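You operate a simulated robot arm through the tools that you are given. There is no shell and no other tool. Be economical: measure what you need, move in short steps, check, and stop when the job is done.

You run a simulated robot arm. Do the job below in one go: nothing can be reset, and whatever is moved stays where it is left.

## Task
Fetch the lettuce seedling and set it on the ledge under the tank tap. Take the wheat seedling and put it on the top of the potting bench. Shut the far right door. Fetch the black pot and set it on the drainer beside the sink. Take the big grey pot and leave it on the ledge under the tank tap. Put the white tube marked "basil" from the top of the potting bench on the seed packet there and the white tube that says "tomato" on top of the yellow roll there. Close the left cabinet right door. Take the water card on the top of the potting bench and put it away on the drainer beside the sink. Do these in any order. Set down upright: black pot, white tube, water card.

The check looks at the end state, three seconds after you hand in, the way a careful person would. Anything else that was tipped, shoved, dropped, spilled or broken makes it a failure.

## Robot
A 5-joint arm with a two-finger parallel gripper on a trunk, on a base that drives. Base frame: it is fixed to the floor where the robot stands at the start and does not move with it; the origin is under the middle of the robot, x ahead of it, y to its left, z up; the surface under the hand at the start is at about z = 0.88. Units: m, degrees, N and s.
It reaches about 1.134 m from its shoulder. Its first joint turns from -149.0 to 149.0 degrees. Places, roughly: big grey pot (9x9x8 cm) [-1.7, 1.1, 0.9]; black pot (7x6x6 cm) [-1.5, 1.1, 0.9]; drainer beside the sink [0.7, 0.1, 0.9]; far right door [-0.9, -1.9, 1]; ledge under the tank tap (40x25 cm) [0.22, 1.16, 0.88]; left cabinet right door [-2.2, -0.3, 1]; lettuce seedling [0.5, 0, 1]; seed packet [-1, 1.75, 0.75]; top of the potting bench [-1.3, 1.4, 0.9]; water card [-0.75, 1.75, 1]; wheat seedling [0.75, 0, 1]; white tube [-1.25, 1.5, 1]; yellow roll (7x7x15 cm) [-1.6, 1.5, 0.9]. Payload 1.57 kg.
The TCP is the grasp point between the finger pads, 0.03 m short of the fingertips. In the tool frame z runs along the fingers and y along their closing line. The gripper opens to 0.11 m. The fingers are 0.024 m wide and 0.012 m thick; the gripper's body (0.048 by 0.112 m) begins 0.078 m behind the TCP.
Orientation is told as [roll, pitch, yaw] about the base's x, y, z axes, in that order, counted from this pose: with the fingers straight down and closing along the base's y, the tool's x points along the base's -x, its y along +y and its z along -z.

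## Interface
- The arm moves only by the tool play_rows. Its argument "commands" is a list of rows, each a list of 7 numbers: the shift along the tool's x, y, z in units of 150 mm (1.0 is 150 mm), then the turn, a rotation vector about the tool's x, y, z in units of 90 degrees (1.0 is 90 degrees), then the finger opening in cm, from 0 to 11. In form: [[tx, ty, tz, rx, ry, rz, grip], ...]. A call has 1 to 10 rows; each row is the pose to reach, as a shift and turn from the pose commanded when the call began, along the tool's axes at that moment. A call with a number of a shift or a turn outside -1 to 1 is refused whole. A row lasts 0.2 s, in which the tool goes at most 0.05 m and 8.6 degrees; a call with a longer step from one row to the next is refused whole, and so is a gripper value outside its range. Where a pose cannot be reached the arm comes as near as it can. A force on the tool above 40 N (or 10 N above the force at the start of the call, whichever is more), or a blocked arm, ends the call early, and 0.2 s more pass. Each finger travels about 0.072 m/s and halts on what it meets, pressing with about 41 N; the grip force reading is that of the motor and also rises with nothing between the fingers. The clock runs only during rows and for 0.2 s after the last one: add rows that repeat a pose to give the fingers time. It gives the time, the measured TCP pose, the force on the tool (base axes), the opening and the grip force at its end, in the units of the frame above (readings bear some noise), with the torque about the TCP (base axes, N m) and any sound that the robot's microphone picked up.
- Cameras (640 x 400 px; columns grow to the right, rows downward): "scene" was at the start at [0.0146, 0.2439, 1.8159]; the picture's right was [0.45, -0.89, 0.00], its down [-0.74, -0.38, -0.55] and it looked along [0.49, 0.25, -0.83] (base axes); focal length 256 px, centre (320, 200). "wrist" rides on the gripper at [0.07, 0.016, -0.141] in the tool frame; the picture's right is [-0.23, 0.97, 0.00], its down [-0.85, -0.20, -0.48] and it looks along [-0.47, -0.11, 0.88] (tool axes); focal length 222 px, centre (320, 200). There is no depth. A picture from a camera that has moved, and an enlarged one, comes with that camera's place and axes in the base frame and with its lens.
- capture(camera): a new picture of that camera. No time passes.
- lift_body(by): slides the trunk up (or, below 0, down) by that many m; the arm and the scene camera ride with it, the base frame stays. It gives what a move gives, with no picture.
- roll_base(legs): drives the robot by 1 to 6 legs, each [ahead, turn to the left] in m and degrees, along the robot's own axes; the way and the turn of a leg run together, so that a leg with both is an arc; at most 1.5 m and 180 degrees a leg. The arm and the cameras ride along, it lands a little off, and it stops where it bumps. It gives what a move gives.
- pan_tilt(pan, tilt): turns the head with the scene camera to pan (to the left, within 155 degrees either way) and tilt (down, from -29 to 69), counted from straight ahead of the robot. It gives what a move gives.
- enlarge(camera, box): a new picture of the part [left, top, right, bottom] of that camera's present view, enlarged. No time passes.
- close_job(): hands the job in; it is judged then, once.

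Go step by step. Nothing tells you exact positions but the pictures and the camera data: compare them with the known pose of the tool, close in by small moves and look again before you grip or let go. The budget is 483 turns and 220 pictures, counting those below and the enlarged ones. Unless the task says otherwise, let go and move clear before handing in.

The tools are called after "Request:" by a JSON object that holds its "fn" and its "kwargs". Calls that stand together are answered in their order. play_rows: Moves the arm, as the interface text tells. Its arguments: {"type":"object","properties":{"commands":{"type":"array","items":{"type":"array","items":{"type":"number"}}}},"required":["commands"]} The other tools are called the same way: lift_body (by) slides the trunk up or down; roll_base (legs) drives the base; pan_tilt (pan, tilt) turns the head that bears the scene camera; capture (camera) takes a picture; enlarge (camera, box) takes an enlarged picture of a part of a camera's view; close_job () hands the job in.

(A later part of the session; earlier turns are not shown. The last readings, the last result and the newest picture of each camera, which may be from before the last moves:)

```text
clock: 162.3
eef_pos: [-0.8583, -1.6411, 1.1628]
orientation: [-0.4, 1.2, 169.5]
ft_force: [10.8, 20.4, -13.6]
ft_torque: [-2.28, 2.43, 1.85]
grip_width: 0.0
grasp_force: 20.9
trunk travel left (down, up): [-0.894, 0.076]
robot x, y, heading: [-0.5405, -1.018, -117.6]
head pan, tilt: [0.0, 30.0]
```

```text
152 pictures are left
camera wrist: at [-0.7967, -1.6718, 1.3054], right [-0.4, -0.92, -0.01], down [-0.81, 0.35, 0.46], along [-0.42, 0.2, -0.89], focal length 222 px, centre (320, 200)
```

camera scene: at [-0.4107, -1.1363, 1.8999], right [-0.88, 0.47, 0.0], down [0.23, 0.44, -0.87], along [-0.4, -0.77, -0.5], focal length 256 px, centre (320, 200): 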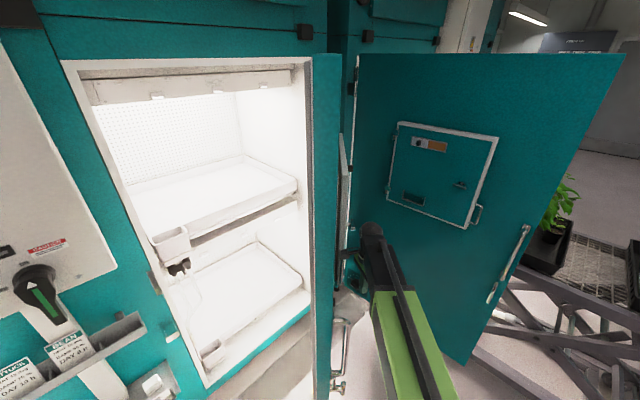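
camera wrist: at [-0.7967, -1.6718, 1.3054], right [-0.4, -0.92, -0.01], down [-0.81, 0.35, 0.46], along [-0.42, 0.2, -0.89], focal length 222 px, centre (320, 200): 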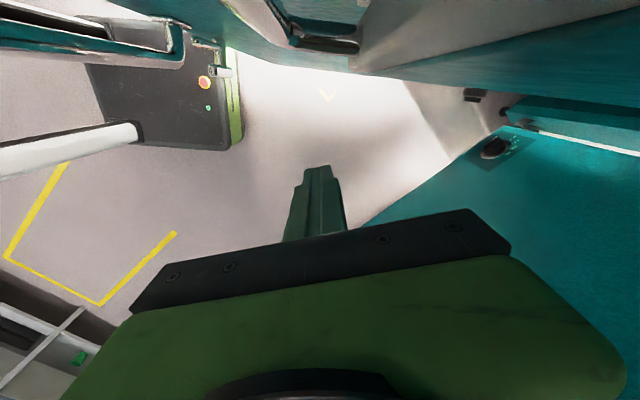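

The hand's camera side bumped the door's hatch frame. I'll back off, then spin the gripper so its plain side leads, and work at a lower height.

Request:
{"fn": "roll_base", "kwargs": {"legs": [[-0.18, 0]]}}

Request:
{"fn": "play_rows", "kwargs": {"commands": [[0, 0, 0, 0, 0, -0.095, 0], [0, 0, 0, 0, 0, -0.19, 0], [0, 0, 0, 0, 0, -0.285, 0], [0, 0, 0, 0, 0, -0.38, 0], [0, 0, 0, 0, 0, -0.475, 0], [0, 0, 0, 0, 0, -0.57, 0], [0, 0, 0, 0, 0, -0.665, 0], [0, 0, 0, 0, 0, -0.76, 0], [0, 0, 0, 0, 0, -0.855, 0], [0, 0, 0, 0, 0, -0.95, 0]]}}

Request:
{"fn": "play_rows", "kwargs": {"commands": [[0, 0, 0, 0, 0, -0.095, 0], [0, 0, 0, 0, 0, -0.19, 0], [0, 0, 0, 0, 0, -0.285, 0], [0, 0, 0, 0, 0, -0.38, 0], [0, 0, 0, 0, 0, -0.475, 0], [0, 0, 0, 0, 0, -0.57, 0], [0, 0, 0, 0, 0, -0.665, 0], [0, 0, 0, 0, 0, -0.76, 0], [0, 0, 0, 0, 0, -0.84, 0]]}}

Request:
{"fn": "lift_body", "kwargs": {"by": -0.3}}

Request:
{"fn": "capture", "kwargs": {"camera": "scene"}}

Request:
{"fn": "capture", "kwargs": {"camera": "wrist"}}

```text
clock: 163.8
eef_pos: [-0.7736, -1.4805, 1.1625]
orientation: [-0.5, 1.1, 169.4]
ft_force: [1.4, 0.9, 0.7]
ft_torque: [-0.04, 0.04, 0.02]
grip_width: 0.0002
grasp_force: 21.0
trunk travel left (down, up): [-0.894, 0.076]
robot x, y, heading: [-0.4569, -0.8585, -117.9]
head pan, tilt: [0.0, 30.0]
```

```text
clock: 166.1
eef_pos: [-0.774, -1.4811, 1.1619]
orientation: [1.0, 0.6, -105.0]
ft_force: [0.0, 0.2, -0.4]
ft_torque: [-0.02, -0.03, -0.02]
grip_width: 0.0
grasp_force: 21.7
trunk travel left (down, up): [-0.894, 0.076]
robot x, y, heading: [-0.455, -0.8568, -117.8]
head pan, tilt: [0.0, 30.0]
```

```text
clock: 168.1
eef_pos: [-0.7748, -1.4812, 1.1619]
orientation: [0.9, -0.9, -29.4]
ft_force: [-0.6, 0.0, 0.5]
ft_torque: [-0.01, 0.01, 0.02]
grip_width: 0.0
grasp_force: 21.7
trunk travel left (down, up): [-0.894, 0.076]
robot x, y, heading: [-0.457, -0.8556, -117.9]
head pan, tilt: [0.0, 30.0]
```

```text
clock: 171.1
eef_pos: [-0.774, -1.481, 0.8604]
orientation: [0.9, -0.9, -29.4]
ft_force: [-0.1, 0.4, -0.3]
ft_torque: [0.01, -0.01, -0.02]
grip_width: 0.0002
grasp_force: 21.5
trunk travel left (down, up): [-0.594, 0.376]
robot x, y, heading: [-0.4564, -0.8573, -117.9]
head pan, tilt: [0.0, 30.0]
```

```text
151 pictures are left
camera scene: at [-0.3272, -0.9774, 1.5999], right [-0.88, 0.47, 0.0], down [0.23, 0.44, -0.87], along [-0.4, -0.77, -0.5], focal length 256 px, centre (320, 200)
```

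scene: 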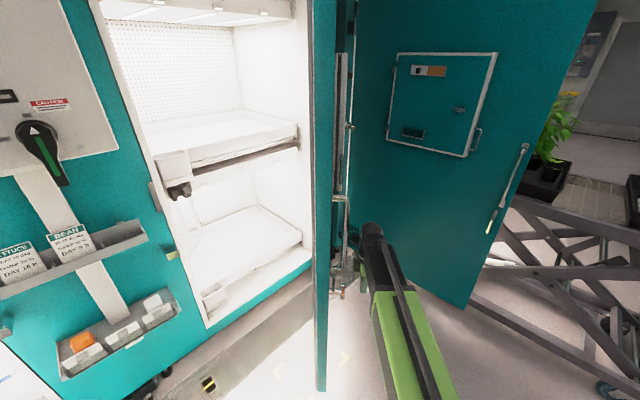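

```text
150 pictures are left
camera wrist: at [-0.831, -1.4348, 1.0022], right [0.68, 0.74, 0.02], down [0.64, -0.6, 0.49], along [0.37, -0.32, -0.87], focal length 222 px, centre (320, 200)
```

wrist: 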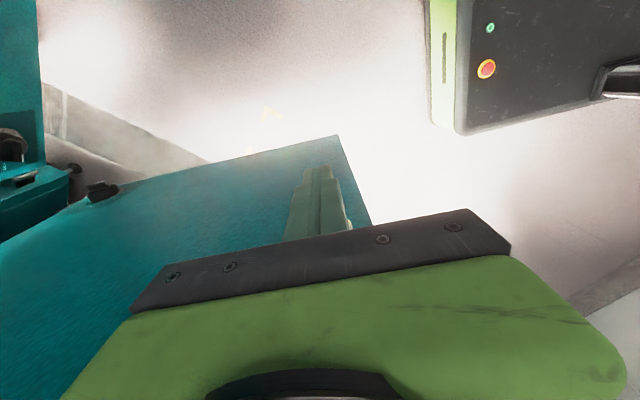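

Now the fingers face the door's outer surface with the plain side leading. Drive 0.15 m in, then push.

Request:
{"fn": "roll_base", "kwargs": {"legs": [[0.15, 0]]}}

Request:
{"fn": "play_rows", "kwargs": {"commands": [[-0.25, 0, 0, 0, 0, 0, 0], [-0.5, 0, 0, 0, 0, 0, 0], [-0.7, 0, 0, 0, 0, 0, 0], [-0.8, 0, 0, 0, 0, 0, 0], [-0.9, 0, 0, 0, 0, 0, 0]]}}

Request:
{"fn": "capture", "kwargs": {"camera": "wrist"}}

```text
clock: 172.4
eef_pos: [-0.8453, -1.6143, 0.8608]
orientation: [0.9, -0.9, -29.6]
ft_force: [0.1, -0.2, -0.4]
ft_torque: [-0.03, -0.04, 0.0]
grip_width: 0.0
grasp_force: 21.3
trunk travel left (down, up): [-0.594, 0.376]
robot x, y, heading: [-0.527, -0.9906, -117.6]
head pan, tilt: [0.0, 30.0]
```

```text
clock: 173.6
eef_pos: [-0.7257, -1.6813, 0.8611]
orientation: [0.9, -0.8, -29.5]
ft_force: [0.4, -0.2, -0.2]
ft_torque: [-0.01, 0.03, 0.01]
grip_width: 0.0
grasp_force: 21.4
trunk travel left (down, up): [-0.594, 0.376]
robot x, y, heading: [-0.5269, -0.9905, -117.8]
head pan, tilt: [0.0, 30.0]
```

```text
149 pictures are left
camera wrist: at [-0.783, -1.6351, 1.0021], right [0.68, 0.74, 0.02], down [0.64, -0.6, 0.49], along [0.37, -0.32, -0.87], focal length 222 px, centre (320, 200)
```

wrist: 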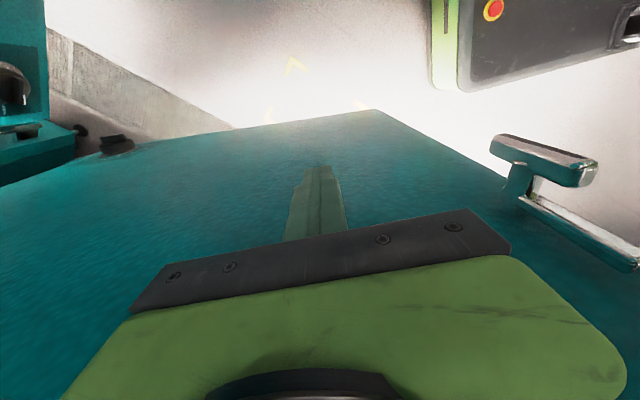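

Request:
{"fn": "play_rows", "kwargs": {"commands": [[-0.2, -0.03, 0, 0, 0, 0, 0], [-0.4, -0.07, 0, 0, 0, 0, 0], [-0.6, -0.12, 0, 0, 0, 0, 0], [-0.8, -0.18, 0, 0, 0, 0, 0], [-1, -0.25, 0, 0, 0, 0, 0]]}}

Request:
{"fn": "capture", "kwargs": {"camera": "wrist"}}

Request:
{"fn": "capture", "kwargs": {"camera": "scene"}}

```text
clock: 174.8
eef_pos: [-0.6139, -1.7868, 0.8616]
orientation: [0.9, -1.0, -29.5]
ft_force: [0.0, 0.1, 0.4]
ft_torque: [-0.02, -0.01, -0.01]
grip_width: 0.0
grasp_force: 21.1
out of reach, approached as far as the arm can: row 3, 4, 5
trunk travel left (down, up): [-0.594, 0.376]
robot x, y, heading: [-0.528, -0.9943, -118.0]
head pan, tilt: [0.0, 30.0]
```

```text
148 pictures are left
camera wrist: at [-0.6703, -1.7413, 1.002], right [0.68, 0.74, 0.02], down [0.64, -0.6, 0.49], along [0.37, -0.32, -0.87], focal length 222 px, centre (320, 200)
```

wrist: 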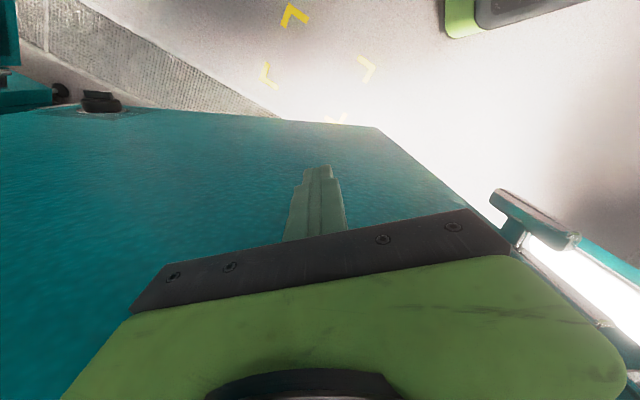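

```text
147 pictures are left
camera scene: at [-0.3975, -1.1108, 1.5999], right [-0.88, 0.47, 0.0], down [0.23, 0.44, -0.87], along [-0.4, -0.77, -0.5], focal length 256 px, centre (320, 200)
```

scene: 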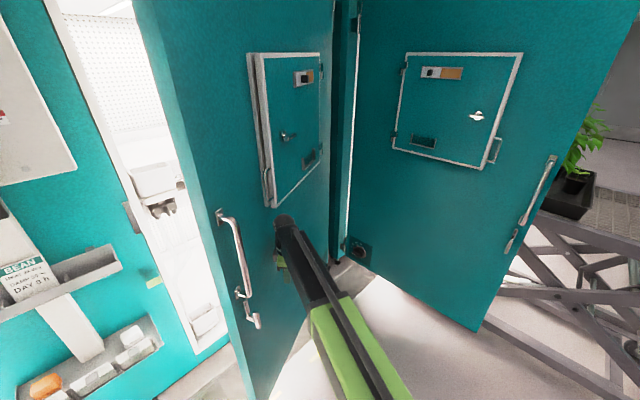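

The door swings easily and is half closed. I'll retreat slightly, drive in 0.2 m, and continue pushing.

Request:
{"fn": "play_rows", "kwargs": {"commands": [[0.25, 0, 0, 0, 0, 0, 0], [0.5, 0, 0, 0, 0, 0, 0], [0.8, 0, 0, 0, 0, 0, 0]]}}

Request:
{"fn": "roll_base", "kwargs": {"legs": [[0.2, 0]]}}

Request:
{"fn": "capture", "kwargs": {"camera": "scene"}}

```text
clock: 175.6
eef_pos: [-0.7207, -1.7279, 0.8611]
orientation: [0.8, -0.9, -29.4]
ft_force: [0.3, 0.2, -1.1]
ft_torque: [0.03, 0.01, 0.01]
grip_width: 0.0
grasp_force: 21.0
trunk travel left (down, up): [-0.594, 0.376]
robot x, y, heading: [-0.5276, -0.9896, -117.4]
head pan, tilt: [0.0, 30.0]
```

```text
clock: 177.2
eef_pos: [-0.8155, -1.9065, 0.861]
orientation: [0.8, -0.9, -29.5]
ft_force: [0.8, -0.2, -0.9]
ft_torque: [-0.05, -0.01, 0.01]
grip_width: 0.0001
grasp_force: 21.6
trunk travel left (down, up): [-0.594, 0.376]
robot x, y, heading: [-0.6204, -1.1657, -117.6]
head pan, tilt: [0.0, 30.0]
```

```text
146 pictures are left
camera scene: at [-0.4912, -1.2888, 1.5999], right [-0.88, 0.47, 0.0], down [0.23, 0.44, -0.87], along [-0.4, -0.77, -0.5], focal length 256 px, centre (320, 200)
```

scene: 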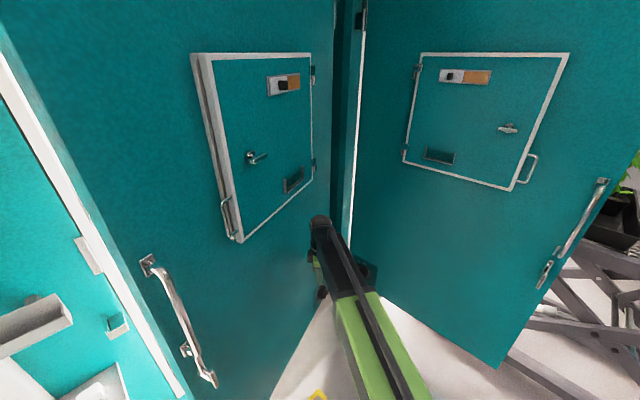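

Request:
{"fn": "play_rows", "kwargs": {"commands": [[-0.25, 0.08, 0, 0, 0, 0, 0], [-0.5, 0.16, 0, 0, 0, 0, 0], [-0.75, 0.24, 0, 0, 0, 0, 0], [-1, 0.3, 0, 0, 0, 0, 0]]}}

Request:
{"fn": "play_rows", "kwargs": {"commands": [[-0.2, 0.02, 0, 0, 0, 0, 0], [-0.4, 0.0, 0, 0, 0, 0, 0], [-0.6, -0.04, 0, 0, 0, 0, 0], [-0.8, -0.1, 0, 0, 0, 0, 0]]}}

Request:
{"fn": "capture", "kwargs": {"camera": "scene"}}

Request:
{"fn": "capture", "kwargs": {"camera": "wrist"}}

```text
clock: 178.2
eef_pos: [-0.6627, -1.9428, 0.8613]
orientation: [0.8, -0.9, -29.7]
ft_force: [-1.1, 0.6, 0.9]
ft_torque: [-0.02, -0.01, -0.03]
grip_width: 0.0001
grasp_force: 21.5
out of reach, approached as far as the arm can: row 3, 4
trunk travel left (down, up): [-0.594, 0.376]
robot x, y, heading: [-0.6206, -1.1665, -117.6]
head pan, tilt: [0.0, 30.0]
```

```text
clock: 179.2
eef_pos: [-0.5659, -2.0138, 0.8617]
orientation: [1.0, -0.9, -29.5]
ft_force: [-0.3, -0.2, -0.3]
ft_torque: [0.0, 0.0, -0.01]
grip_width: 0.0
grasp_force: 21.6
trunk travel left (down, up): [-0.594, 0.376]
robot x, y, heading: [-0.6232, -1.17, -117.7]
head pan, tilt: [0.0, 30.0]
```

```text
145 pictures are left
camera scene: at [-0.4908, -1.2888, 1.5998], right [-0.88, 0.47, 0.0], down [0.23, 0.44, -0.87], along [-0.4, -0.77, -0.5], focal length 256 px, centre (320, 200)
```

scene: 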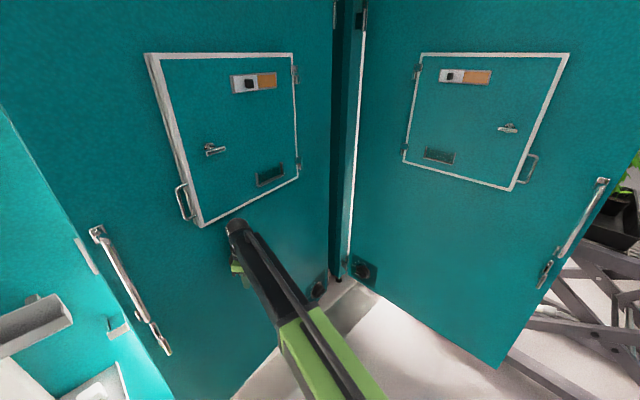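

```text
144 pictures are left
camera wrist: at [-0.6214, -1.9672, 1.002], right [0.68, 0.73, 0.02], down [0.63, -0.6, 0.49], along [0.37, -0.32, -0.87], focal length 222 px, centre (320, 200)
```

wrist: 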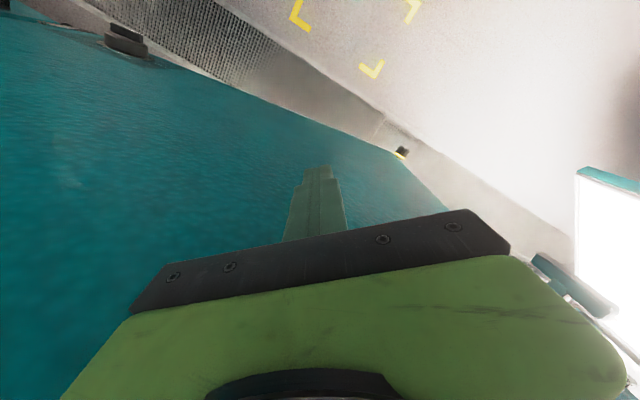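

Request:
{"fn": "play_rows", "kwargs": {"commands": [[-0.15, -0.12, 0, 0, 0, 0, 0], [-0.3, -0.27, 0, 0, 0, 0, 0], [-0.42, -0.4, 0, 0, 0, 0, 0], [-0.5, -0.5, 0, 0, 0, 0, 0]]}}

Request:
{"fn": "capture", "kwargs": {"camera": "scene"}}

```text
clock: 180.2
eef_pos: [-0.5405, -2.1024, 0.8612]
orientation: [0.7, -0.9, -29.6]
ft_force: [0.1, 0.0, -0.1]
ft_torque: [0.02, 0.0, -0.03]
grip_width: 0.0
grasp_force: 20.9
out of reach, approached as far as the arm can: row 4
trunk travel left (down, up): [-0.594, 0.376]
robot x, y, heading: [-0.6242, -1.1681, -117.7]
head pan, tilt: [0.0, 30.0]
```

```text
143 pictures are left
camera scene: at [-0.4912, -1.2885, 1.5999], right [-0.88, 0.47, 0.0], down [0.23, 0.44, -0.87], along [-0.4, -0.77, -0.5], focal length 256 px, centre (320, 200)
```

scene: 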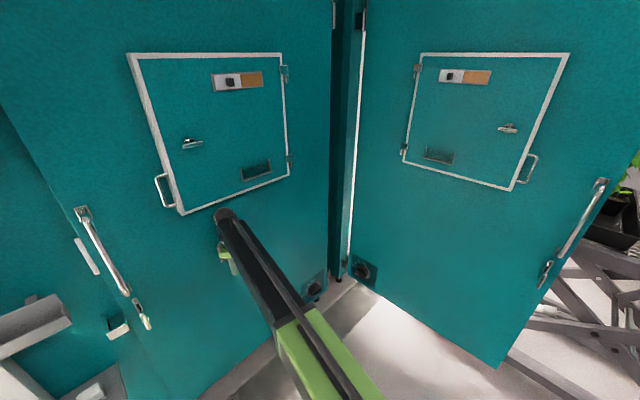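

Request:
{"fn": "roll_base", "kwargs": {"legs": [[0.05, 0]]}}

Request:
{"fn": "enlarge", "kwargs": {"camera": "scene", "box": [0, 50, 320, 400]}}

```text
clock: 181.1
eef_pos: [-0.5511, -2.1143, 0.8609]
orientation: [1.5, -0.6, -29.6]
ft_force: [-3.0, 7.1, 2.0]
ft_torque: [-1.01, -0.31, -0.25]
grip_width: 0.0
grasp_force: 21.5
trunk travel left (down, up): [-0.594, 0.376]
robot x, y, heading: [-0.6315, -1.1882, -117.5]
head pan, tilt: [0.0, 30.0]
stopped in leg 1: the force on the tool passed its limit at 96 N (the readings are from after the stop); the commanded pose is now the measured one
```

```text
1.14 times, centred on (160, 225) of scene
camera zoom: at [-0.5021, -1.3071, 1.6001], right [-0.88, 0.47, 0.0], down [0.23, 0.44, -0.87], along [-0.4, -0.77, -0.5], focal length 293 px, centre (503, 171)
```

zoom: 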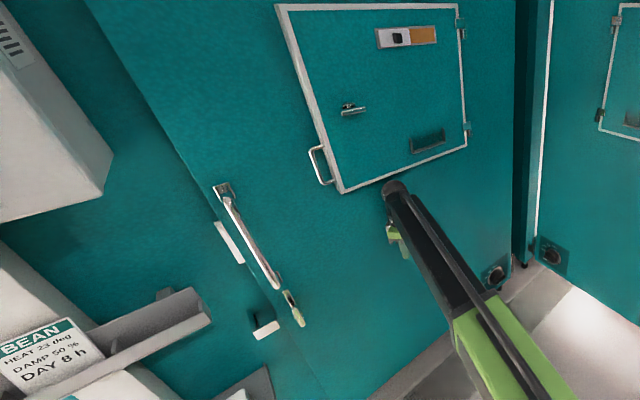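

Strong resistance: the door seems shut. Back off and verify.

Request:
{"fn": "play_rows", "kwargs": {"commands": [[0.2, 0.2, 0, 0, 0, 0, 0], [0.4, 0.4, 0, 0, 0, 0, 0], [0.6, 0.6, 0, 0, 0, 0, 0], [0.8, 0.8, 0, 0, 0, 0, 0]]}}

Request:
{"fn": "roll_base", "kwargs": {"legs": [[-0.6, 0]]}}

Request:
{"fn": "pan_tilt", "kwargs": {"pan": 30, "tilt": 20}}

Request:
{"fn": "capture", "kwargs": {"camera": "scene"}}

```text
clock: 182.1
eef_pos: [-0.5952, -1.9502, 0.8621]
orientation: [1.5, -0.6, -29.5]
ft_force: [0.2, 0.7, 0.0]
ft_torque: [0.04, 0.02, -0.01]
grip_width: 0.0
grasp_force: 21.4
trunk travel left (down, up): [-0.594, 0.376]
robot x, y, heading: [-0.6303, -1.1902, -118.0]
head pan, tilt: [0.0, 30.0]
```

```text
clock: 185.4
eef_pos: [-0.3115, -1.4201, 0.8619]
orientation: [1.6, -0.6, -29.4]
ft_force: [-0.7, 0.3, -0.5]
ft_torque: [0.0, 0.0, -0.01]
grip_width: 0.0
grasp_force: 21.4
trunk travel left (down, up): [-0.594, 0.376]
robot x, y, heading: [-0.353, -0.6573, -117.5]
head pan, tilt: [0.0, 30.0]
```

```text
clock: 186.4
eef_pos: [-0.3122, -1.4204, 0.8608]
orientation: [1.5, -0.6, -29.4]
ft_force: [-0.2, 0.2, 0.2]
ft_torque: [0.02, -0.01, 0.0]
grip_width: 0.0002
grasp_force: 21.0
trunk travel left (down, up): [-0.594, 0.376]
robot x, y, heading: [-0.3511, -0.6554, -117.5]
head pan, tilt: [30.0, 20.0]
```

```text
141 pictures are left
camera scene: at [-0.1752, -0.7891, 1.6159], right [-1.0, -0.04, 0.0], down [-0.01, 0.34, -0.94], along [0.04, -0.94, -0.34], focal length 256 px, centre (320, 200)
```

scene: 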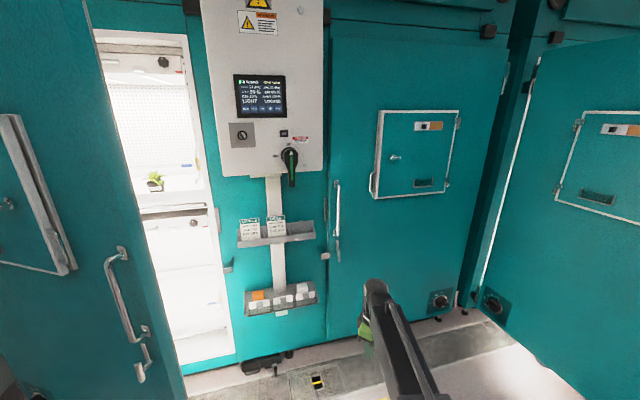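

Request:
{"fn": "enlarge", "kwargs": {"camera": "scene", "box": [300, 20, 520, 340]}}

```text
1.25 times, centred on (410, 180) of scene
camera zoom: at [-0.1752, -0.7891, 1.6159], right [-1.0, -0.04, 0.0], down [-0.01, 0.34, -0.94], along [0.04, -0.94, -0.34], focal length 320 px, centre (208, 225)
```

zoom: 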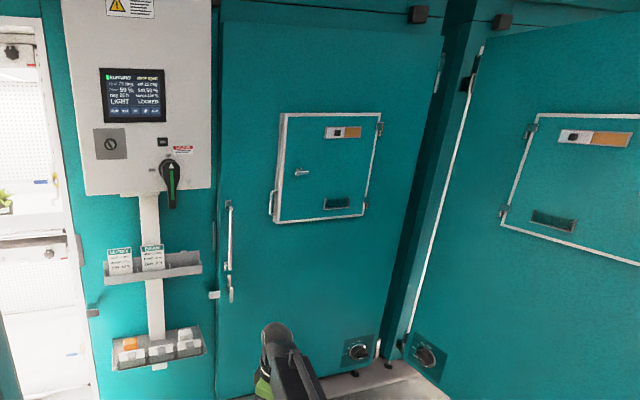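

The far right door is shut. Now look at the left cabinet right door and the trolley near it.

Request:
{"fn": "lift_body", "kwargs": {"by": 0.34}}

Request:
{"fn": "pan_tilt", "kwargs": {"pan": -70, "tilt": 25}}

Request:
{"fn": "capture", "kwargs": {"camera": "scene"}}

```text
clock: 189.7
eef_pos: [-0.3121, -1.4206, 1.2011]
orientation: [1.5, -0.6, -29.4]
ft_force: [-0.1, 0.1, -0.9]
ft_torque: [0.0, -0.01, 0.0]
grip_width: 0.0
grasp_force: 21.5
trunk travel left (down, up): [-0.934, 0.036]
robot x, y, heading: [-0.3505, -0.6547, -117.9]
head pan, tilt: [30.0, 20.0]
```

```text
clock: 191.5
eef_pos: [-0.3128, -1.4208, 1.2017]
orientation: [1.5, -0.7, -29.4]
ft_force: [0.3, 0.3, -0.2]
ft_torque: [0.0, -0.01, -0.04]
grip_width: 0.0
grasp_force: 20.9
trunk travel left (down, up): [-0.934, 0.036]
robot x, y, heading: [-0.3479, -0.6533, -117.9]
head pan, tilt: [-70.0, 25.0]
```

```text
139 pictures are left
camera scene: at [-0.2701, -0.6838, 1.9479], right [0.13, 0.99, 0.0], down [0.42, -0.06, -0.91], along [-0.9, 0.12, -0.42], focal length 256 px, centre (320, 200)
```

scene: 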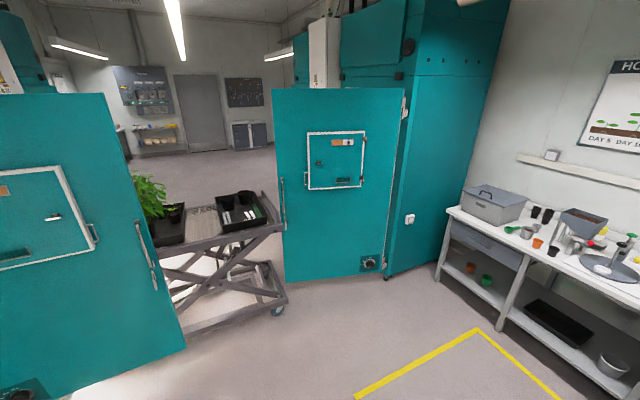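

I'll straighten the arm ahead of the robot and align the gripper for pushing.

Request:
{"fn": "play_rows", "kwargs": {"commands": [[0.3, -0.05, 0, 0, 0, 0, 0], [0.6, -0.1, 0, 0, 0, 0, 0], [0.9, -0.15, 0, 0, 0, 0, 0]]}}

Request:
{"fn": "play_rows", "kwargs": {"commands": [[0.3, -0.05, 0, 0, 0, 0, 0], [0.6, -0.1, 0, 0, 0, 0, 0], [0.9, -0.15, 0, 0, 0, 0, 0]]}}

Request:
{"fn": "play_rows", "kwargs": {"commands": [[0.3, -0.05, 0, 0, 0, 0, 0], [0.6, -0.1, 0, 0, 0, 0, 0], [0.8, -0.15, 0, 0, 0, 0, 0]]}}

Request:
{"fn": "play_rows", "kwargs": {"commands": [[0, 0, 0, 0, 0, 0.095, 0], [0, 0, 0, 0, 0, 0.19, 0], [0, 0, 0, 0, 0, 0.285, 0], [0, 0, 0, 0, 0, 0.38, 0], [0, 0, 0, 0, 0, 0.475, 0], [0, 0, 0, 0, 0, 0.57, 0], [0, 0, 0, 0, 0, 0.665, 0], [0, 0, 0, 0, 0, 0.76, 0], [0, 0, 0, 0, 0, 0.855, 0], [0, 0, 0, 0, 0, 0.95, 0]]}}

```text
clock: 192.3
eef_pos: [-0.4417, -1.3728, 1.2022]
orientation: [1.5, -0.6, -29.4]
ft_force: [0.1, 0.4, -0.1]
ft_torque: [0.02, -0.03, 0.0]
grip_width: 0.0
grasp_force: 21.2
trunk travel left (down, up): [-0.934, 0.036]
robot x, y, heading: [-0.3523, -0.6586, -117.7]
head pan, tilt: [-70.0, 25.0]
```

```text
clock: 193.1
eef_pos: [-0.5704, -1.325, 1.201]
orientation: [1.5, -0.7, -29.4]
ft_force: [-0.6, 0.8, -0.3]
ft_torque: [0.02, -0.01, -0.02]
grip_width: 0.0002
grasp_force: 20.8
out of reach, approached as far as the arm can: row 2, 3
trunk travel left (down, up): [-0.934, 0.036]
robot x, y, heading: [-0.3529, -0.6559, -117.7]
head pan, tilt: [-70.0, 25.0]
```

```text
clock: 193.9
eef_pos: [-0.6875, -1.285, 1.2013]
orientation: [1.4, -0.7, -29.3]
ft_force: [0.1, 0.0, 0.1]
ft_torque: [-0.01, -0.02, 0.02]
grip_width: 0.0
grasp_force: 21.3
trunk travel left (down, up): [-0.934, 0.036]
robot x, y, heading: [-0.3492, -0.6576, -117.6]
head pan, tilt: [-70.0, 25.0]
```

```text
clock: 196.1
eef_pos: [-0.6864, -1.2871, 1.2018]
orientation: [0.7, 1.4, -115.0]
ft_force: [-0.1, -0.1, 0.5]
ft_torque: [-0.01, -0.01, 0.0]
grip_width: 0.0
grasp_force: 21.4
trunk travel left (down, up): [-0.934, 0.036]
robot x, y, heading: [-0.3508, -0.6554, -117.7]
head pan, tilt: [-70.0, 25.0]
```

Request:
{"fn": "roll_base", "kwargs": {"legs": [[0, -79], [0.95, 0], [0, 24]]}}

Request:
{"fn": "lift_body", "kwargs": {"by": -0.34}}

Request:
{"fn": "pan_tilt", "kwargs": {"pan": 0, "tilt": 30}}

Request:
{"fn": "capture", "kwargs": {"camera": "scene"}}

Request:
{"fn": "capture", "kwargs": {"camera": "wrist"}}

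```text
clock: 205.7
eef_pos: [-1.9652, -0.4649, 1.201]
orientation: [0.6, 1.6, -170.2]
ft_force: [0.5, 0.5, 0.0]
ft_torque: [0.0, 0.0, 0.0]
grip_width: 0.0001
grasp_force: 21.1
trunk travel left (down, up): [-0.934, 0.036]
robot x, y, heading: [-1.2497, -0.3934, -173.6]
head pan, tilt: [-70.0, 25.0]
```

```text
clock: 209.0
eef_pos: [-1.9617, -0.4645, 0.8616]
orientation: [0.7, 1.5, -170.3]
ft_force: [0.2, -0.5, -0.1]
ft_torque: [0.01, 0.01, -0.05]
grip_width: 0.0002
grasp_force: 21.6
trunk travel left (down, up): [-0.594, 0.376]
robot x, y, heading: [-1.2547, -0.3938, -173.6]
head pan, tilt: [-70.0, 25.0]
```

```text
clock: 210.4
eef_pos: [-1.9635, -0.4647, 0.8616]
orientation: [0.8, 1.5, -170.2]
ft_force: [0.4, 0.8, 0.2]
ft_torque: [0.0, -0.02, 0.03]
grip_width: 0.0
grasp_force: 21.7
trunk travel left (down, up): [-0.594, 0.376]
robot x, y, heading: [-1.2508, -0.3959, -173.6]
head pan, tilt: [0.0, 30.0]
```

```text
138 pictures are left
camera scene: at [-1.277, -0.5696, 1.5999], right [-0.11, 0.99, 0.0], down [0.5, 0.06, -0.87], along [-0.86, -0.1, -0.5], focal length 256 px, centre (320, 200)
```

scene: 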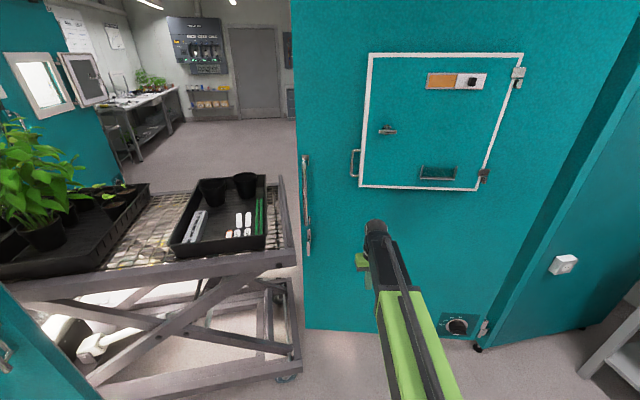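

```text
137 pictures are left
camera wrist: at [-1.896, -0.468, 1.005], right [-0.06, -1.0, 0.01], down [-0.89, 0.06, 0.45], along [-0.45, 0.02, -0.89], focal length 222 px, centre (320, 200)
```

wrist: 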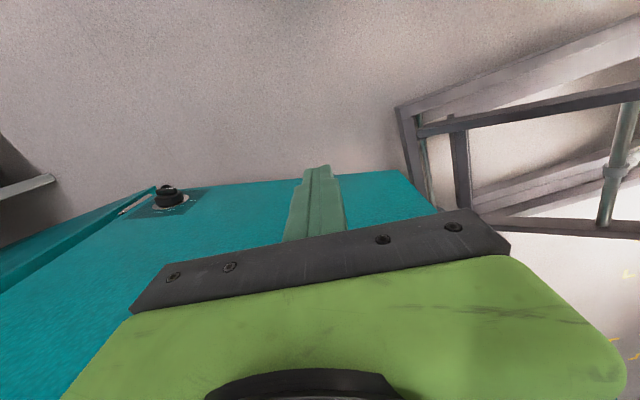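

The door's outer face is ahead. I'll turn slightly right and drive forward, pushing the door.

Request:
{"fn": "roll_base", "kwargs": {"legs": [[0, -11.4], [0.55, 0]]}}

Request:
{"fn": "capture", "kwargs": {"camera": "scene"}}

```text
clock: 212.9
eef_pos: [-2.1697, -0.3032, 0.8632]
orientation: [0.7, 2.6, 178.6]
ft_force: [0.2, 0.1, 0.7]
ft_torque: [0.07, 0.03, 0.0]
grip_width: 0.0
grasp_force: 21.2
trunk travel left (down, up): [-0.594, 0.376]
robot x, y, heading: [-1.4651, -0.3767, 176.5]
head pan, tilt: [0.0, 30.0]
stopped in leg 2: the force on the tool passed its limit at 126 N (the readings are from after the stop); the commanded pose is now the measured one
```

```text
136 pictures are left
camera scene: at [-1.5199, -0.5442, 1.6], right [0.06, 1.0, 0.0], down [0.5, -0.03, -0.87], along [-0.87, 0.05, -0.5], focal length 256 px, centre (320, 200)
```

scene: 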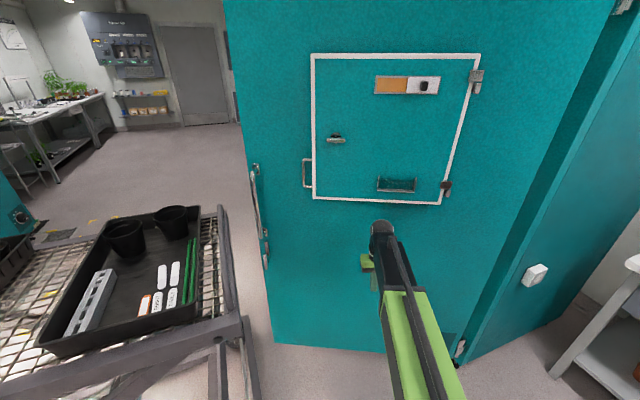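

The driving push hit the force limit; I'll push with gentler arm moves.

Request:
{"fn": "play_rows", "kwargs": {"commands": [[-0.1, 0, 0, 0, 0, 0, 0], [-0.25, 0, 0, 0, 0, 0, 0], [-0.4, 0, 0, 0, 0, 0, 0], [-0.55, 0, 0, 0, 0, 0, 0], [-0.7, 0, 0, 0, 0, 0, 0], [-0.85, 0, 0, 0, 0, 0, 0], [-1, 0, 0, 0, 0, 0, 0]]}}

Request:
{"fn": "capture", "kwargs": {"camera": "scene"}}

```text
clock: 214.5
eef_pos: [-2.3217, -0.3006, 0.8615]
orientation: [0.7, 2.7, 178.6]
ft_force: [1.1, 0.4, 1.0]
ft_torque: [-0.01, 0.02, -0.01]
grip_width: 0.0
grasp_force: 21.4
out of reach, approached as far as the arm can: row 4, 5, 6, 7
trunk travel left (down, up): [-0.594, 0.376]
robot x, y, heading: [-1.4673, -0.3762, 176.2]
head pan, tilt: [0.0, 30.0]
```

```text
135 pictures are left
camera scene: at [-1.523, -0.5439, 1.5999], right [0.06, 1.0, 0.0], down [0.5, -0.03, -0.87], along [-0.86, 0.05, -0.5], focal length 256 px, centre (320, 200)
```

scene: 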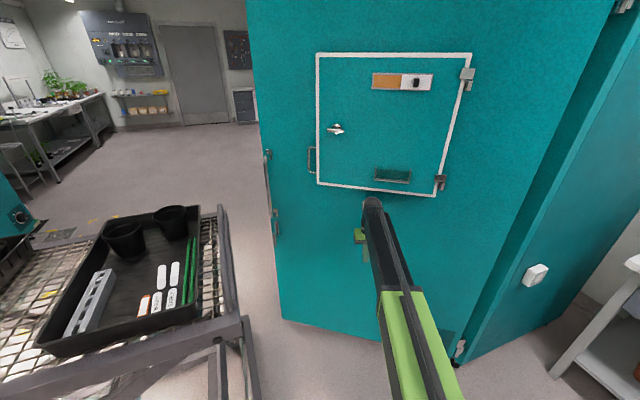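

Request:
{"fn": "play_rows", "kwargs": {"commands": [[0.3, 0, 0, 0, 0, 0, 0], [0.6, 0, 0, 0, 0, 0, 0], [0.9, 0, 0, 0, 0, 0, 0], [1, 0, 0, 0, 0, 0, 0]]}}

Request:
{"fn": "roll_base", "kwargs": {"legs": [[0, -9.6], [0.15, 0]]}}

Request:
{"fn": "play_rows", "kwargs": {"commands": [[-0.15, 0, 0, 0, 0, 0, 0], [-0.3, 0, 0, 0, 0, 0, 0], [-0.45, 0, 0, 0, 0, 0, 0], [-0.6, 0, 0, 0, 0, 0, 0], [-0.75, 0, 0, 0, 0, 0, 0], [-0.9, 0, 0, 0, 0, 0, 0], [-1, 0, 0, 0, 0, 0, 0]]}}

Request:
{"fn": "capture", "kwargs": {"camera": "scene"}}

```text
clock: 215.5
eef_pos: [-2.169, -0.3057, 0.8621]
orientation: [0.7, 2.6, 178.6]
ft_force: [0.3, -0.1, 0.0]
ft_torque: [0.04, 0.02, 0.0]
grip_width: 0.0
grasp_force: 21.1
out of reach, approached as far as the arm can: row 2, 3, 4
trunk travel left (down, up): [-0.594, 0.376]
robot x, y, heading: [-1.4675, -0.3755, 176.4]
head pan, tilt: [0.0, 30.0]
```

```text
clock: 217.6
eef_pos: [-2.2953, -0.1533, 0.8609]
orientation: [0.7, 2.7, 169.0]
ft_force: [0.1, 0.4, -0.2]
ft_torque: [0.0, -0.06, -0.05]
grip_width: 0.0
grasp_force: 21.0
trunk travel left (down, up): [-0.594, 0.376]
robot x, y, heading: [-1.6127, -0.3425, 167.1]
head pan, tilt: [0.0, 30.0]
```

```text
clock: 218.0
eef_pos: [-2.3056, -0.1496, 0.8611]
orientation: [0.6, 3.3, 168.7]
ft_force: [-0.5, -0.1, 0.0]
ft_torque: [0.0, -0.01, -0.01]
grip_width: 0.0001
grasp_force: 21.2
trunk travel left (down, up): [-0.594, 0.376]
robot x, y, heading: [-1.6136, -0.3393, 167.1]
head pan, tilt: [0.0, 30.0]
stopped in row 1: the force on the tool passed its limit at 63 N (the readings are from after the stop); the commanded pose is now the measured one
```

```text
134 pictures are left
camera scene: at [-1.6957, -0.4981, 1.5998], right [0.22, 0.98, 0.0], down [0.49, -0.11, -0.87], along [-0.84, 0.19, -0.5], focal length 256 px, centre (320, 200)
```

scene: 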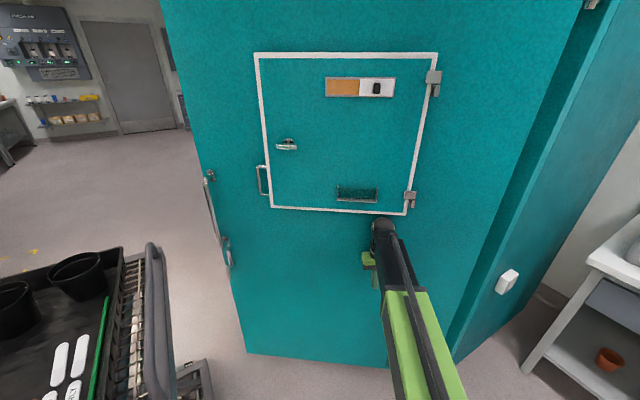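

Request:
{"fn": "play_rows", "kwargs": {"commands": [[0.15, 0.1, 0, 0, 0, 0, 0], [0.25, 0.4, 0, 0, 0, 0, 0], [0.25, 0.7, 0, 0, 0, 0, 0], [0.25, 1, 0, 0, 0, 0, 0]]}}

Request:
{"fn": "play_rows", "kwargs": {"commands": [[-0.1, 0, 0, 0, 0, 0, 0], [-0.2, 0, 0, 0, 0, 0, 0], [-0.3, 0, 0, 0, 0, 0, 0], [-0.4, 0, 0, 0, 0, 0, 0], [-0.5, 0, 0, 0, 0, 0, 0], [-0.6, 0, 0, 0, 0, 0, 0], [-0.7, 0, 0, 0, 0, 0, 0], [-0.8, 0, 0, 0, 0, 0, 0], [-0.9, 0, 0, 0, 0, 0, 0], [-1, 0, 0, 0, 0, 0, 0]]}}

Request:
{"fn": "capture", "kwargs": {"camera": "scene"}}

```text
clock: 219.0
eef_pos: [-2.2973, -0.304, 0.8616]
orientation: [0.7, 3.3, 168.8]
ft_force: [-0.6, -0.1, 0.7]
ft_torque: [-0.02, 0.0, 0.01]
grip_width: 0.0
grasp_force: 21.4
out of reach, approached as far as the arm can: row 4
trunk travel left (down, up): [-0.594, 0.376]
robot x, y, heading: [-1.6133, -0.3409, 167.5]
head pan, tilt: [0.0, 30.0]
```

```text
clock: 221.2
eef_pos: [-2.445, -0.2755, 0.8608]
orientation: [0.7, 3.3, 168.6]
ft_force: [-0.9, -0.1, -0.5]
ft_torque: [0.0, -0.01, -0.01]
grip_width: 0.0001
grasp_force: 21.2
out of reach, approached as far as the arm can: row 4, 5, 6, 7, 8, 9, 10
trunk travel left (down, up): [-0.594, 0.376]
robot x, y, heading: [-1.6136, -0.3438, 167.5]
head pan, tilt: [0.0, 30.0]
```

```text
133 pictures are left
camera scene: at [-1.6946, -0.4982, 1.5999], right [0.22, 0.98, 0.0], down [0.49, -0.11, -0.87], along [-0.84, 0.19, -0.5], focal length 256 px, centre (320, 200)
```

scene: 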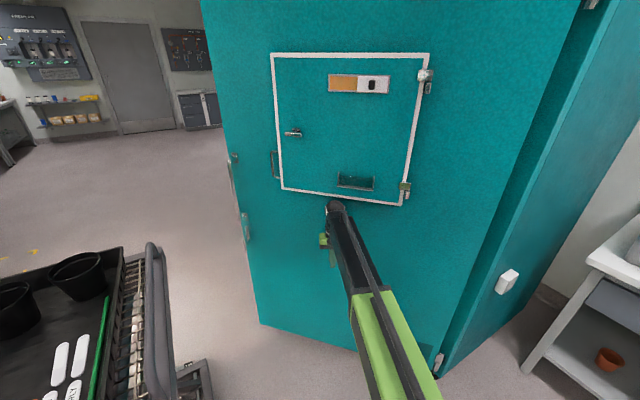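

Request:
{"fn": "play_rows", "kwargs": {"commands": [[0.3, 0, 0, 0, 0, 0, 0], [0.6, 0, 0, 0, 0, 0, 0], [0.9, 0, 0, 0, 0, 0, 0], [1, 0, 0, 0, 0, 0, 0]]}}

Request:
{"fn": "roll_base", "kwargs": {"legs": [[0.13, 0]]}}

Request:
{"fn": "play_rows", "kwargs": {"commands": [[-0.1, 0.05, 0, 0, 0, 0, 0], [-0.2, 0.1, 0, 0, 0, 0, 0], [-0.3, 0.1, 0, 0, 0, 0, 0], [-0.4, 0.1, 0, 0, 0, 0, 0], [-0.5, 0.1, 0, 0, 0, 0, 0], [-0.6, 0.1, 0, 0, 0, 0, 0], [-0.7, 0.1, 0, 0, 0, 0, 0], [-0.8, 0.1, 0, 0, 0, 0, 0], [-0.9, 0.1, 0, 0, 0, 0, 0], [-1, 0.1, 0, 0, 0, 0, 0]]}}

Request:
{"fn": "capture", "kwargs": {"camera": "scene"}}

```text
clock: 222.2
eef_pos: [-2.2966, -0.3046, 0.8632]
orientation: [0.7, 3.3, 168.7]
ft_force: [0.2, 0.4, -1.0]
ft_torque: [0.01, 0.02, 0.03]
grip_width: 0.0
grasp_force: 21.4
out of reach, approached as far as the arm can: row 2, 3, 4
trunk travel left (down, up): [-0.594, 0.376]
robot x, y, heading: [-1.6111, -0.3388, 167.3]
head pan, tilt: [0.0, 30.0]
```

```text
clock: 223.4
eef_pos: [-2.4272, -0.2736, 0.862]
orientation: [0.6, 3.3, 168.7]
ft_force: [0.2, -0.3, -0.6]
ft_torque: [-0.01, 0.0, -0.01]
grip_width: 0.0002
grasp_force: 21.6
trunk travel left (down, up): [-0.594, 0.376]
robot x, y, heading: [-1.7427, -0.3119, 167.3]
head pan, tilt: [0.0, 30.0]
```

```text
clock: 225.7
eef_pos: [-2.5768, -0.2576, 0.8614]
orientation: [0.7, 3.3, 168.8]
ft_force: [-0.5, 0.5, 0.4]
ft_torque: [0.01, 0.01, -0.02]
grip_width: 0.0001
grasp_force: 21.3
out of reach, approached as far as the arm can: row 4, 5, 6, 7, 8, 9, 10
trunk travel left (down, up): [-0.594, 0.376]
robot x, y, heading: [-1.7404, -0.3134, 167.2]
head pan, tilt: [0.0, 30.0]
```

```text
132 pictures are left
camera scene: at [-1.8238, -0.469, 1.5999], right [0.22, 0.98, 0.0], down [0.49, -0.11, -0.87], along [-0.84, 0.19, -0.5], focal length 256 px, centre (320, 200)
```

scene: 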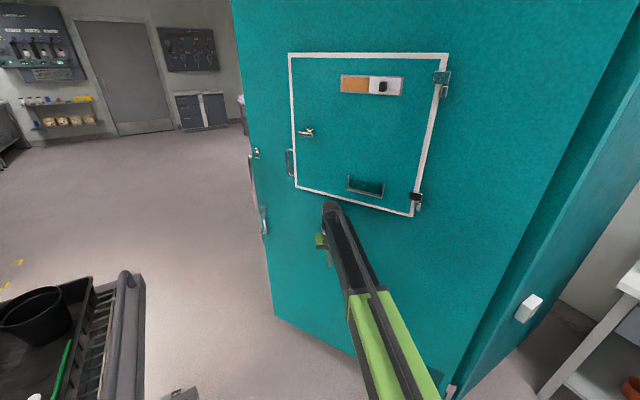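

Request:
{"fn": "play_rows", "kwargs": {"commands": [[0.3, 0, 0, 0, 0, 0, 0], [0.6, 0, 0, 0, 0, 0, 0], [0.9, 0, 0, 0, 0, 0, 0], [1, 0, 0, 0, 0, 0, 0]]}}

Request:
{"fn": "roll_base", "kwargs": {"legs": [[0.13, 0]]}}

Request:
{"fn": "play_rows", "kwargs": {"commands": [[-0.1, -0.03, 0, 0, 0, 0, 0], [-0.2, -0.06, 0, 0, 0, 0, 0], [-0.3, -0.09, 0, 0, 0, 0, 0], [-0.4, -0.12, 0, 0, 0, 0, 0], [-0.5, -0.16, 0, 0, 0, 0, 0], [-0.6, -0.2, 0, 0, 0, 0, 0], [-0.7, -0.25, 0, 0, 0, 0, 0], [-0.8, -0.3, 0, 0, 0, 0, 0], [-0.9, -0.36, 0, 0, 0, 0, 0], [-1, -0.42, 0, 0, 0, 0, 0]]}}

Request:
{"fn": "play_rows", "kwargs": {"commands": [[-0.06, -0.08, 0, 0, 0, 0, 0], [-0.12, -0.16, 0, 0, 0, 0, 0], [-0.18, -0.24, 0, 0, 0, 0, 0], [-0.24, -0.34, 0, 0, 0, 0, 0], [-0.3, -0.44, 0, 0, 0, 0, 0], [-0.36, -0.54, 0, 0, 0, 0, 0], [-0.4, -0.64, 0, 0, 0, 0, 0]]}}

Request:
{"fn": "capture", "kwargs": {"camera": "scene"}}

```text
clock: 226.7
eef_pos: [-2.4301, -0.2892, 0.8617]
orientation: [0.7, 3.3, 168.7]
ft_force: [-0.4, -0.3, -0.2]
ft_torque: [-0.02, 0.02, -0.02]
grip_width: 0.0001
grasp_force: 21.2
out of reach, approached as far as the arm can: row 2, 3, 4
trunk travel left (down, up): [-0.594, 0.376]
robot x, y, heading: [-1.7405, -0.3132, 167.3]
head pan, tilt: [0.0, 30.0]
```

```text
clock: 227.9
eef_pos: [-2.5578, -0.2594, 0.8614]
orientation: [0.7, 3.2, 168.6]
ft_force: [-0.6, -0.2, -1.4]
ft_torque: [0.02, 0.0, 0.0]
grip_width: 0.0001
grasp_force: 21.3
trunk travel left (down, up): [-0.594, 0.376]
robot x, y, heading: [-1.871, -0.2824, 167.2]
head pan, tilt: [0.0, 30.0]
```

```text
clock: 230.1
eef_pos: [-2.6928, -0.168, 0.8626]
orientation: [0.7, 3.2, 168.7]
ft_force: [-0.2, -0.9, -0.1]
ft_torque: [0.02, 0.06, 0.0]
grip_width: 0.0
grasp_force: 21.2
out of reach, approached as far as the arm can: row 4, 5, 6, 7, 8, 9, 10
trunk travel left (down, up): [-0.594, 0.376]
robot x, y, heading: [-1.8651, -0.2861, 167.0]
head pan, tilt: [0.0, 30.0]
```

```text
clock: 231.7
eef_pos: [-2.7313, -0.0623, 0.8617]
orientation: [0.7, 3.3, 168.6]
ft_force: [0.1, -0.4, 0.4]
ft_torque: [-0.02, -0.03, 0.01]
grip_width: 0.0002
grasp_force: 21.2
out of reach, approached as far as the arm can: row 5, 6, 7
trunk travel left (down, up): [-0.594, 0.376]
robot x, y, heading: [-1.8707, -0.2844, 166.9]
head pan, tilt: [0.0, 30.0]
```

```text
131 pictures are left
camera scene: at [-1.9516, -0.4396, 1.5999], right [0.22, 0.98, 0.0], down [0.49, -0.11, -0.87], along [-0.84, 0.19, -0.5], focal length 256 px, centre (320, 200)
```

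scene: 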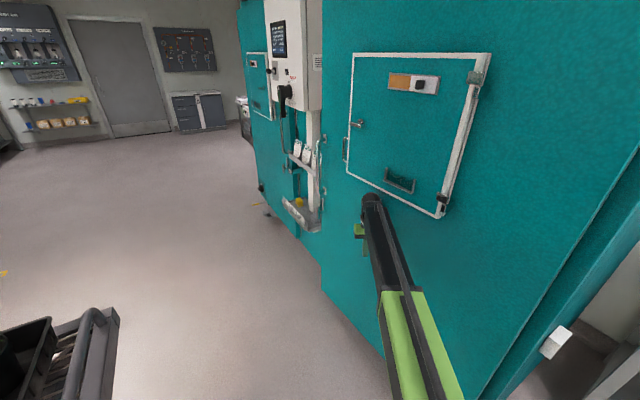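

Request:
{"fn": "play_rows", "kwargs": {"commands": [[0, -0.1, 0, 0, 0, 0, 0], [0, -0.2, 0, 0, 0, 0, 0], [0, -0.3, 0, 0, 0, 0, 0], [0, -0.4, 0, 0, 0, 0, 0], [0, -0.5, 0, 0, 0, 0, 0], [0, -0.6, 0, 0, 0, 0, 0], [0, -0.7, 0, 0, 0, 0, 0], [0, -0.8, 0, 0, 0, 0, 0], [0, -0.9, 0, 0, 0, 0, 0], [0, -1, 0, 0, 0, 0, 0]]}}

Request:
{"fn": "capture", "kwargs": {"camera": "scene"}}

```text
clock: 233.0
eef_pos: [-2.7178, 0.0017, 0.8624]
orientation: [1.3, 3.4, 169.3]
ft_force: [0.6, -14.6, -0.3]
ft_torque: [1.71, 0.11, 0.23]
grip_width: 0.0
grasp_force: 21.1
trunk travel left (down, up): [-0.594, 0.376]
robot x, y, heading: [-1.8724, -0.2837, 167.3]
head pan, tilt: [0.0, 30.0]
stopped in row 6: the force on the tool passed its limit at 52 N (the readings are from after the stop); the commanded pose is now the measured one
```

```text
130 pictures are left
camera scene: at [-1.9512, -0.441, 1.5999], right [0.22, 0.98, 0.0], down [0.49, -0.11, -0.87], along [-0.84, 0.19, -0.5], focal length 256 px, centre (320, 200)
```

scene: 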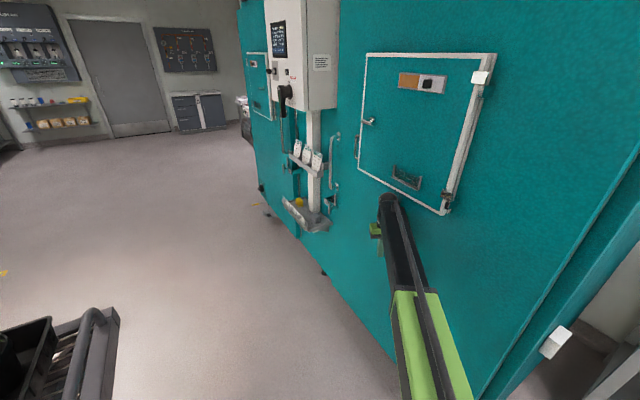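

Request:
{"fn": "play_rows", "kwargs": {"commands": [[0, -0.03, 0, 0, 0, 0, 0], [0, -0.06, 0, 0, 0, 0, 0], [0, -0.09, 0, 0, 0, 0, 0], [0, -0.12, 0, 0, 0, 0, 0]]}}

Request:
{"fn": "enlarge", "kwargs": {"camera": "scene", "box": [230, 0, 500, 360]}}

```text
clock: 233.5
eef_pos: [-2.7175, 0.0008, 0.8626]
orientation: [1.5, 3.5, 169.5]
ft_force: [1.1, -12.2, 0.5]
ft_torque: [1.6, 0.26, 0.18]
grip_width: 0.0001
grasp_force: 20.8
trunk travel left (down, up): [-0.594, 0.376]
robot x, y, heading: [-1.8701, -0.2832, 167.3]
head pan, tilt: [0.0, 30.0]
stopped in row 2: the force on the tool passed its limit at 45 N (the readings are from after the stop); the commanded pose is now the measured one
```

```text
1.11 times, centred on (365, 180) of scene
camera zoom: at [-1.9511, -0.4413, 1.5999], right [0.22, 0.98, 0.0], down [0.49, -0.11, -0.87], along [-0.84, 0.19, -0.5], focal length 284 px, centre (270, 222)
```

zoom: 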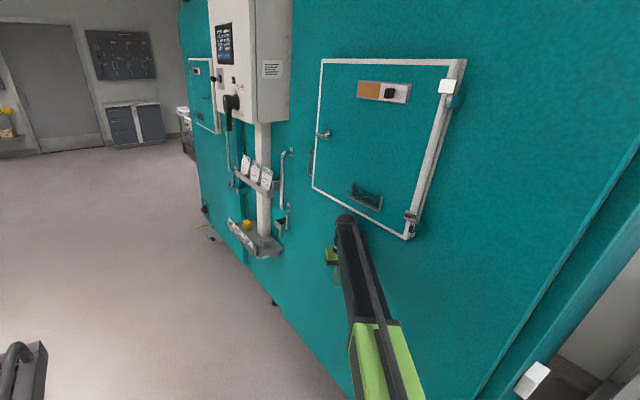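

Shut. Retreat from the door and back away.

Request:
{"fn": "play_rows", "kwargs": {"commands": [[0.1, 0.25, 0, 0, 0, 0, 0], [0.3, 0.5, 0, 0, 0, 0, 0], [0.6, 0.6, 0, 0, 0, 0, 0], [0.8, 0.7, 0, 0, 0, 0, 0]]}}

Request:
{"fn": "roll_base", "kwargs": {"legs": [[-0.5, 0]]}}

Request:
{"fn": "lift_body", "kwargs": {"by": 0.37}}

Request:
{"fn": "capture", "kwargs": {"camera": "scene"}}

```text
clock: 234.5
eef_pos: [-2.6191, -0.121, 0.8632]
orientation: [1.5, 3.5, 169.4]
ft_force: [0.0, -0.7, 0.2]
ft_torque: [0.02, 0.0, 0.04]
grip_width: 0.0
grasp_force: 21.7
out of reach, approached as far as the arm can: row 2, 3, 4
trunk travel left (down, up): [-0.594, 0.376]
robot x, y, heading: [-1.8704, -0.2804, 167.2]
head pan, tilt: [0.0, 30.0]
```

```text
clock: 237.4
eef_pos: [-2.133, -0.2323, 0.8617]
orientation: [1.5, 3.5, 169.5]
ft_force: [-0.1, -0.5, 0.3]
ft_torque: [-0.02, -0.04, -0.02]
grip_width: 0.0002
grasp_force: 21.5
trunk travel left (down, up): [-0.594, 0.376]
robot x, y, heading: [-1.3821, -0.3919, 167.3]
head pan, tilt: [0.0, 30.0]
```

```text
clock: 241.0
eef_pos: [-2.1319, -0.2312, 1.2326]
orientation: [1.5, 3.5, 169.5]
ft_force: [-0.3, 0.1, -0.1]
ft_torque: [0.02, 0.02, 0.01]
grip_width: 0.0001
grasp_force: 21.2
trunk travel left (down, up): [-0.964, 0.006]
robot x, y, heading: [-1.3837, -0.3951, 167.2]
head pan, tilt: [0.0, 30.0]
```

```text
128 pictures are left
camera scene: at [-1.4639, -0.5505, 1.9699], right [0.22, 0.98, 0.0], down [0.49, -0.11, -0.87], along [-0.84, 0.19, -0.5], focal length 256 px, centre (320, 200)
```

scene: 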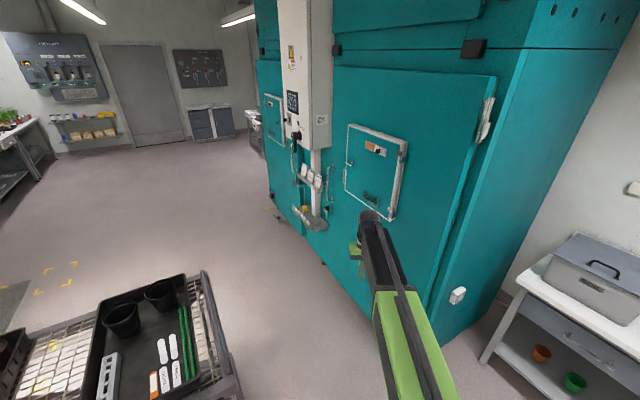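

Both doors are shut. Now I'll straighten the tool, spin it 90° for gripping along the bench depth, and drive to the potting bench.

Request:
{"fn": "play_rows", "kwargs": {"commands": [[0, 0, 0, 0.0167, -0.039, 0, 3], [0, 0, 0, 0.0167, -0.039, 0, 6], [0, 0, 0, 0.0167, -0.039, 0, 10]]}}

Request:
{"fn": "play_rows", "kwargs": {"commands": [[0, 0, 0, 0, 0, -0.095, 10], [0, 0, 0, 0, 0, -0.19, 10], [0, 0, 0, 0, 0, -0.285, 10], [0, 0, 0, 0, 0, -0.38, 10], [0, 0, 0, 0, 0, -0.475, 10], [0, 0, 0, 0, 0, -0.57, 10], [0, 0, 0, 0, 0, -0.665, 10], [0, 0, 0, 0, 0, -0.76, 10], [0, 0, 0, 0, 0, -0.855, 10], [0, 0, 0, 0, 0, -0.95, 10]]}}

```text
clock: 241.8
eef_pos: [-2.1318, -0.2318, 1.2316]
orientation: [0.0, -0.1, 169.5]
ft_force: [0.5, -0.2, -0.6]
ft_torque: [-0.04, -0.03, -0.02]
grip_width: 0.1001
grasp_force: 0.5
trunk travel left (down, up): [-0.964, 0.006]
robot x, y, heading: [-1.3826, -0.3924, 167.3]
head pan, tilt: [0.0, 30.0]
```

```text
clock: 244.0
eef_pos: [-2.1329, -0.2326, 1.231]
orientation: [0.0, 0.0, -104.9]
ft_force: [0.8, 0.4, 0.1]
ft_torque: [0.02, 0.04, -0.02]
grip_width: 0.1
grasp_force: 0.1
trunk travel left (down, up): [-0.964, 0.006]
robot x, y, heading: [-1.3842, -0.396, 167.4]
head pan, tilt: [0.0, 30.0]
```

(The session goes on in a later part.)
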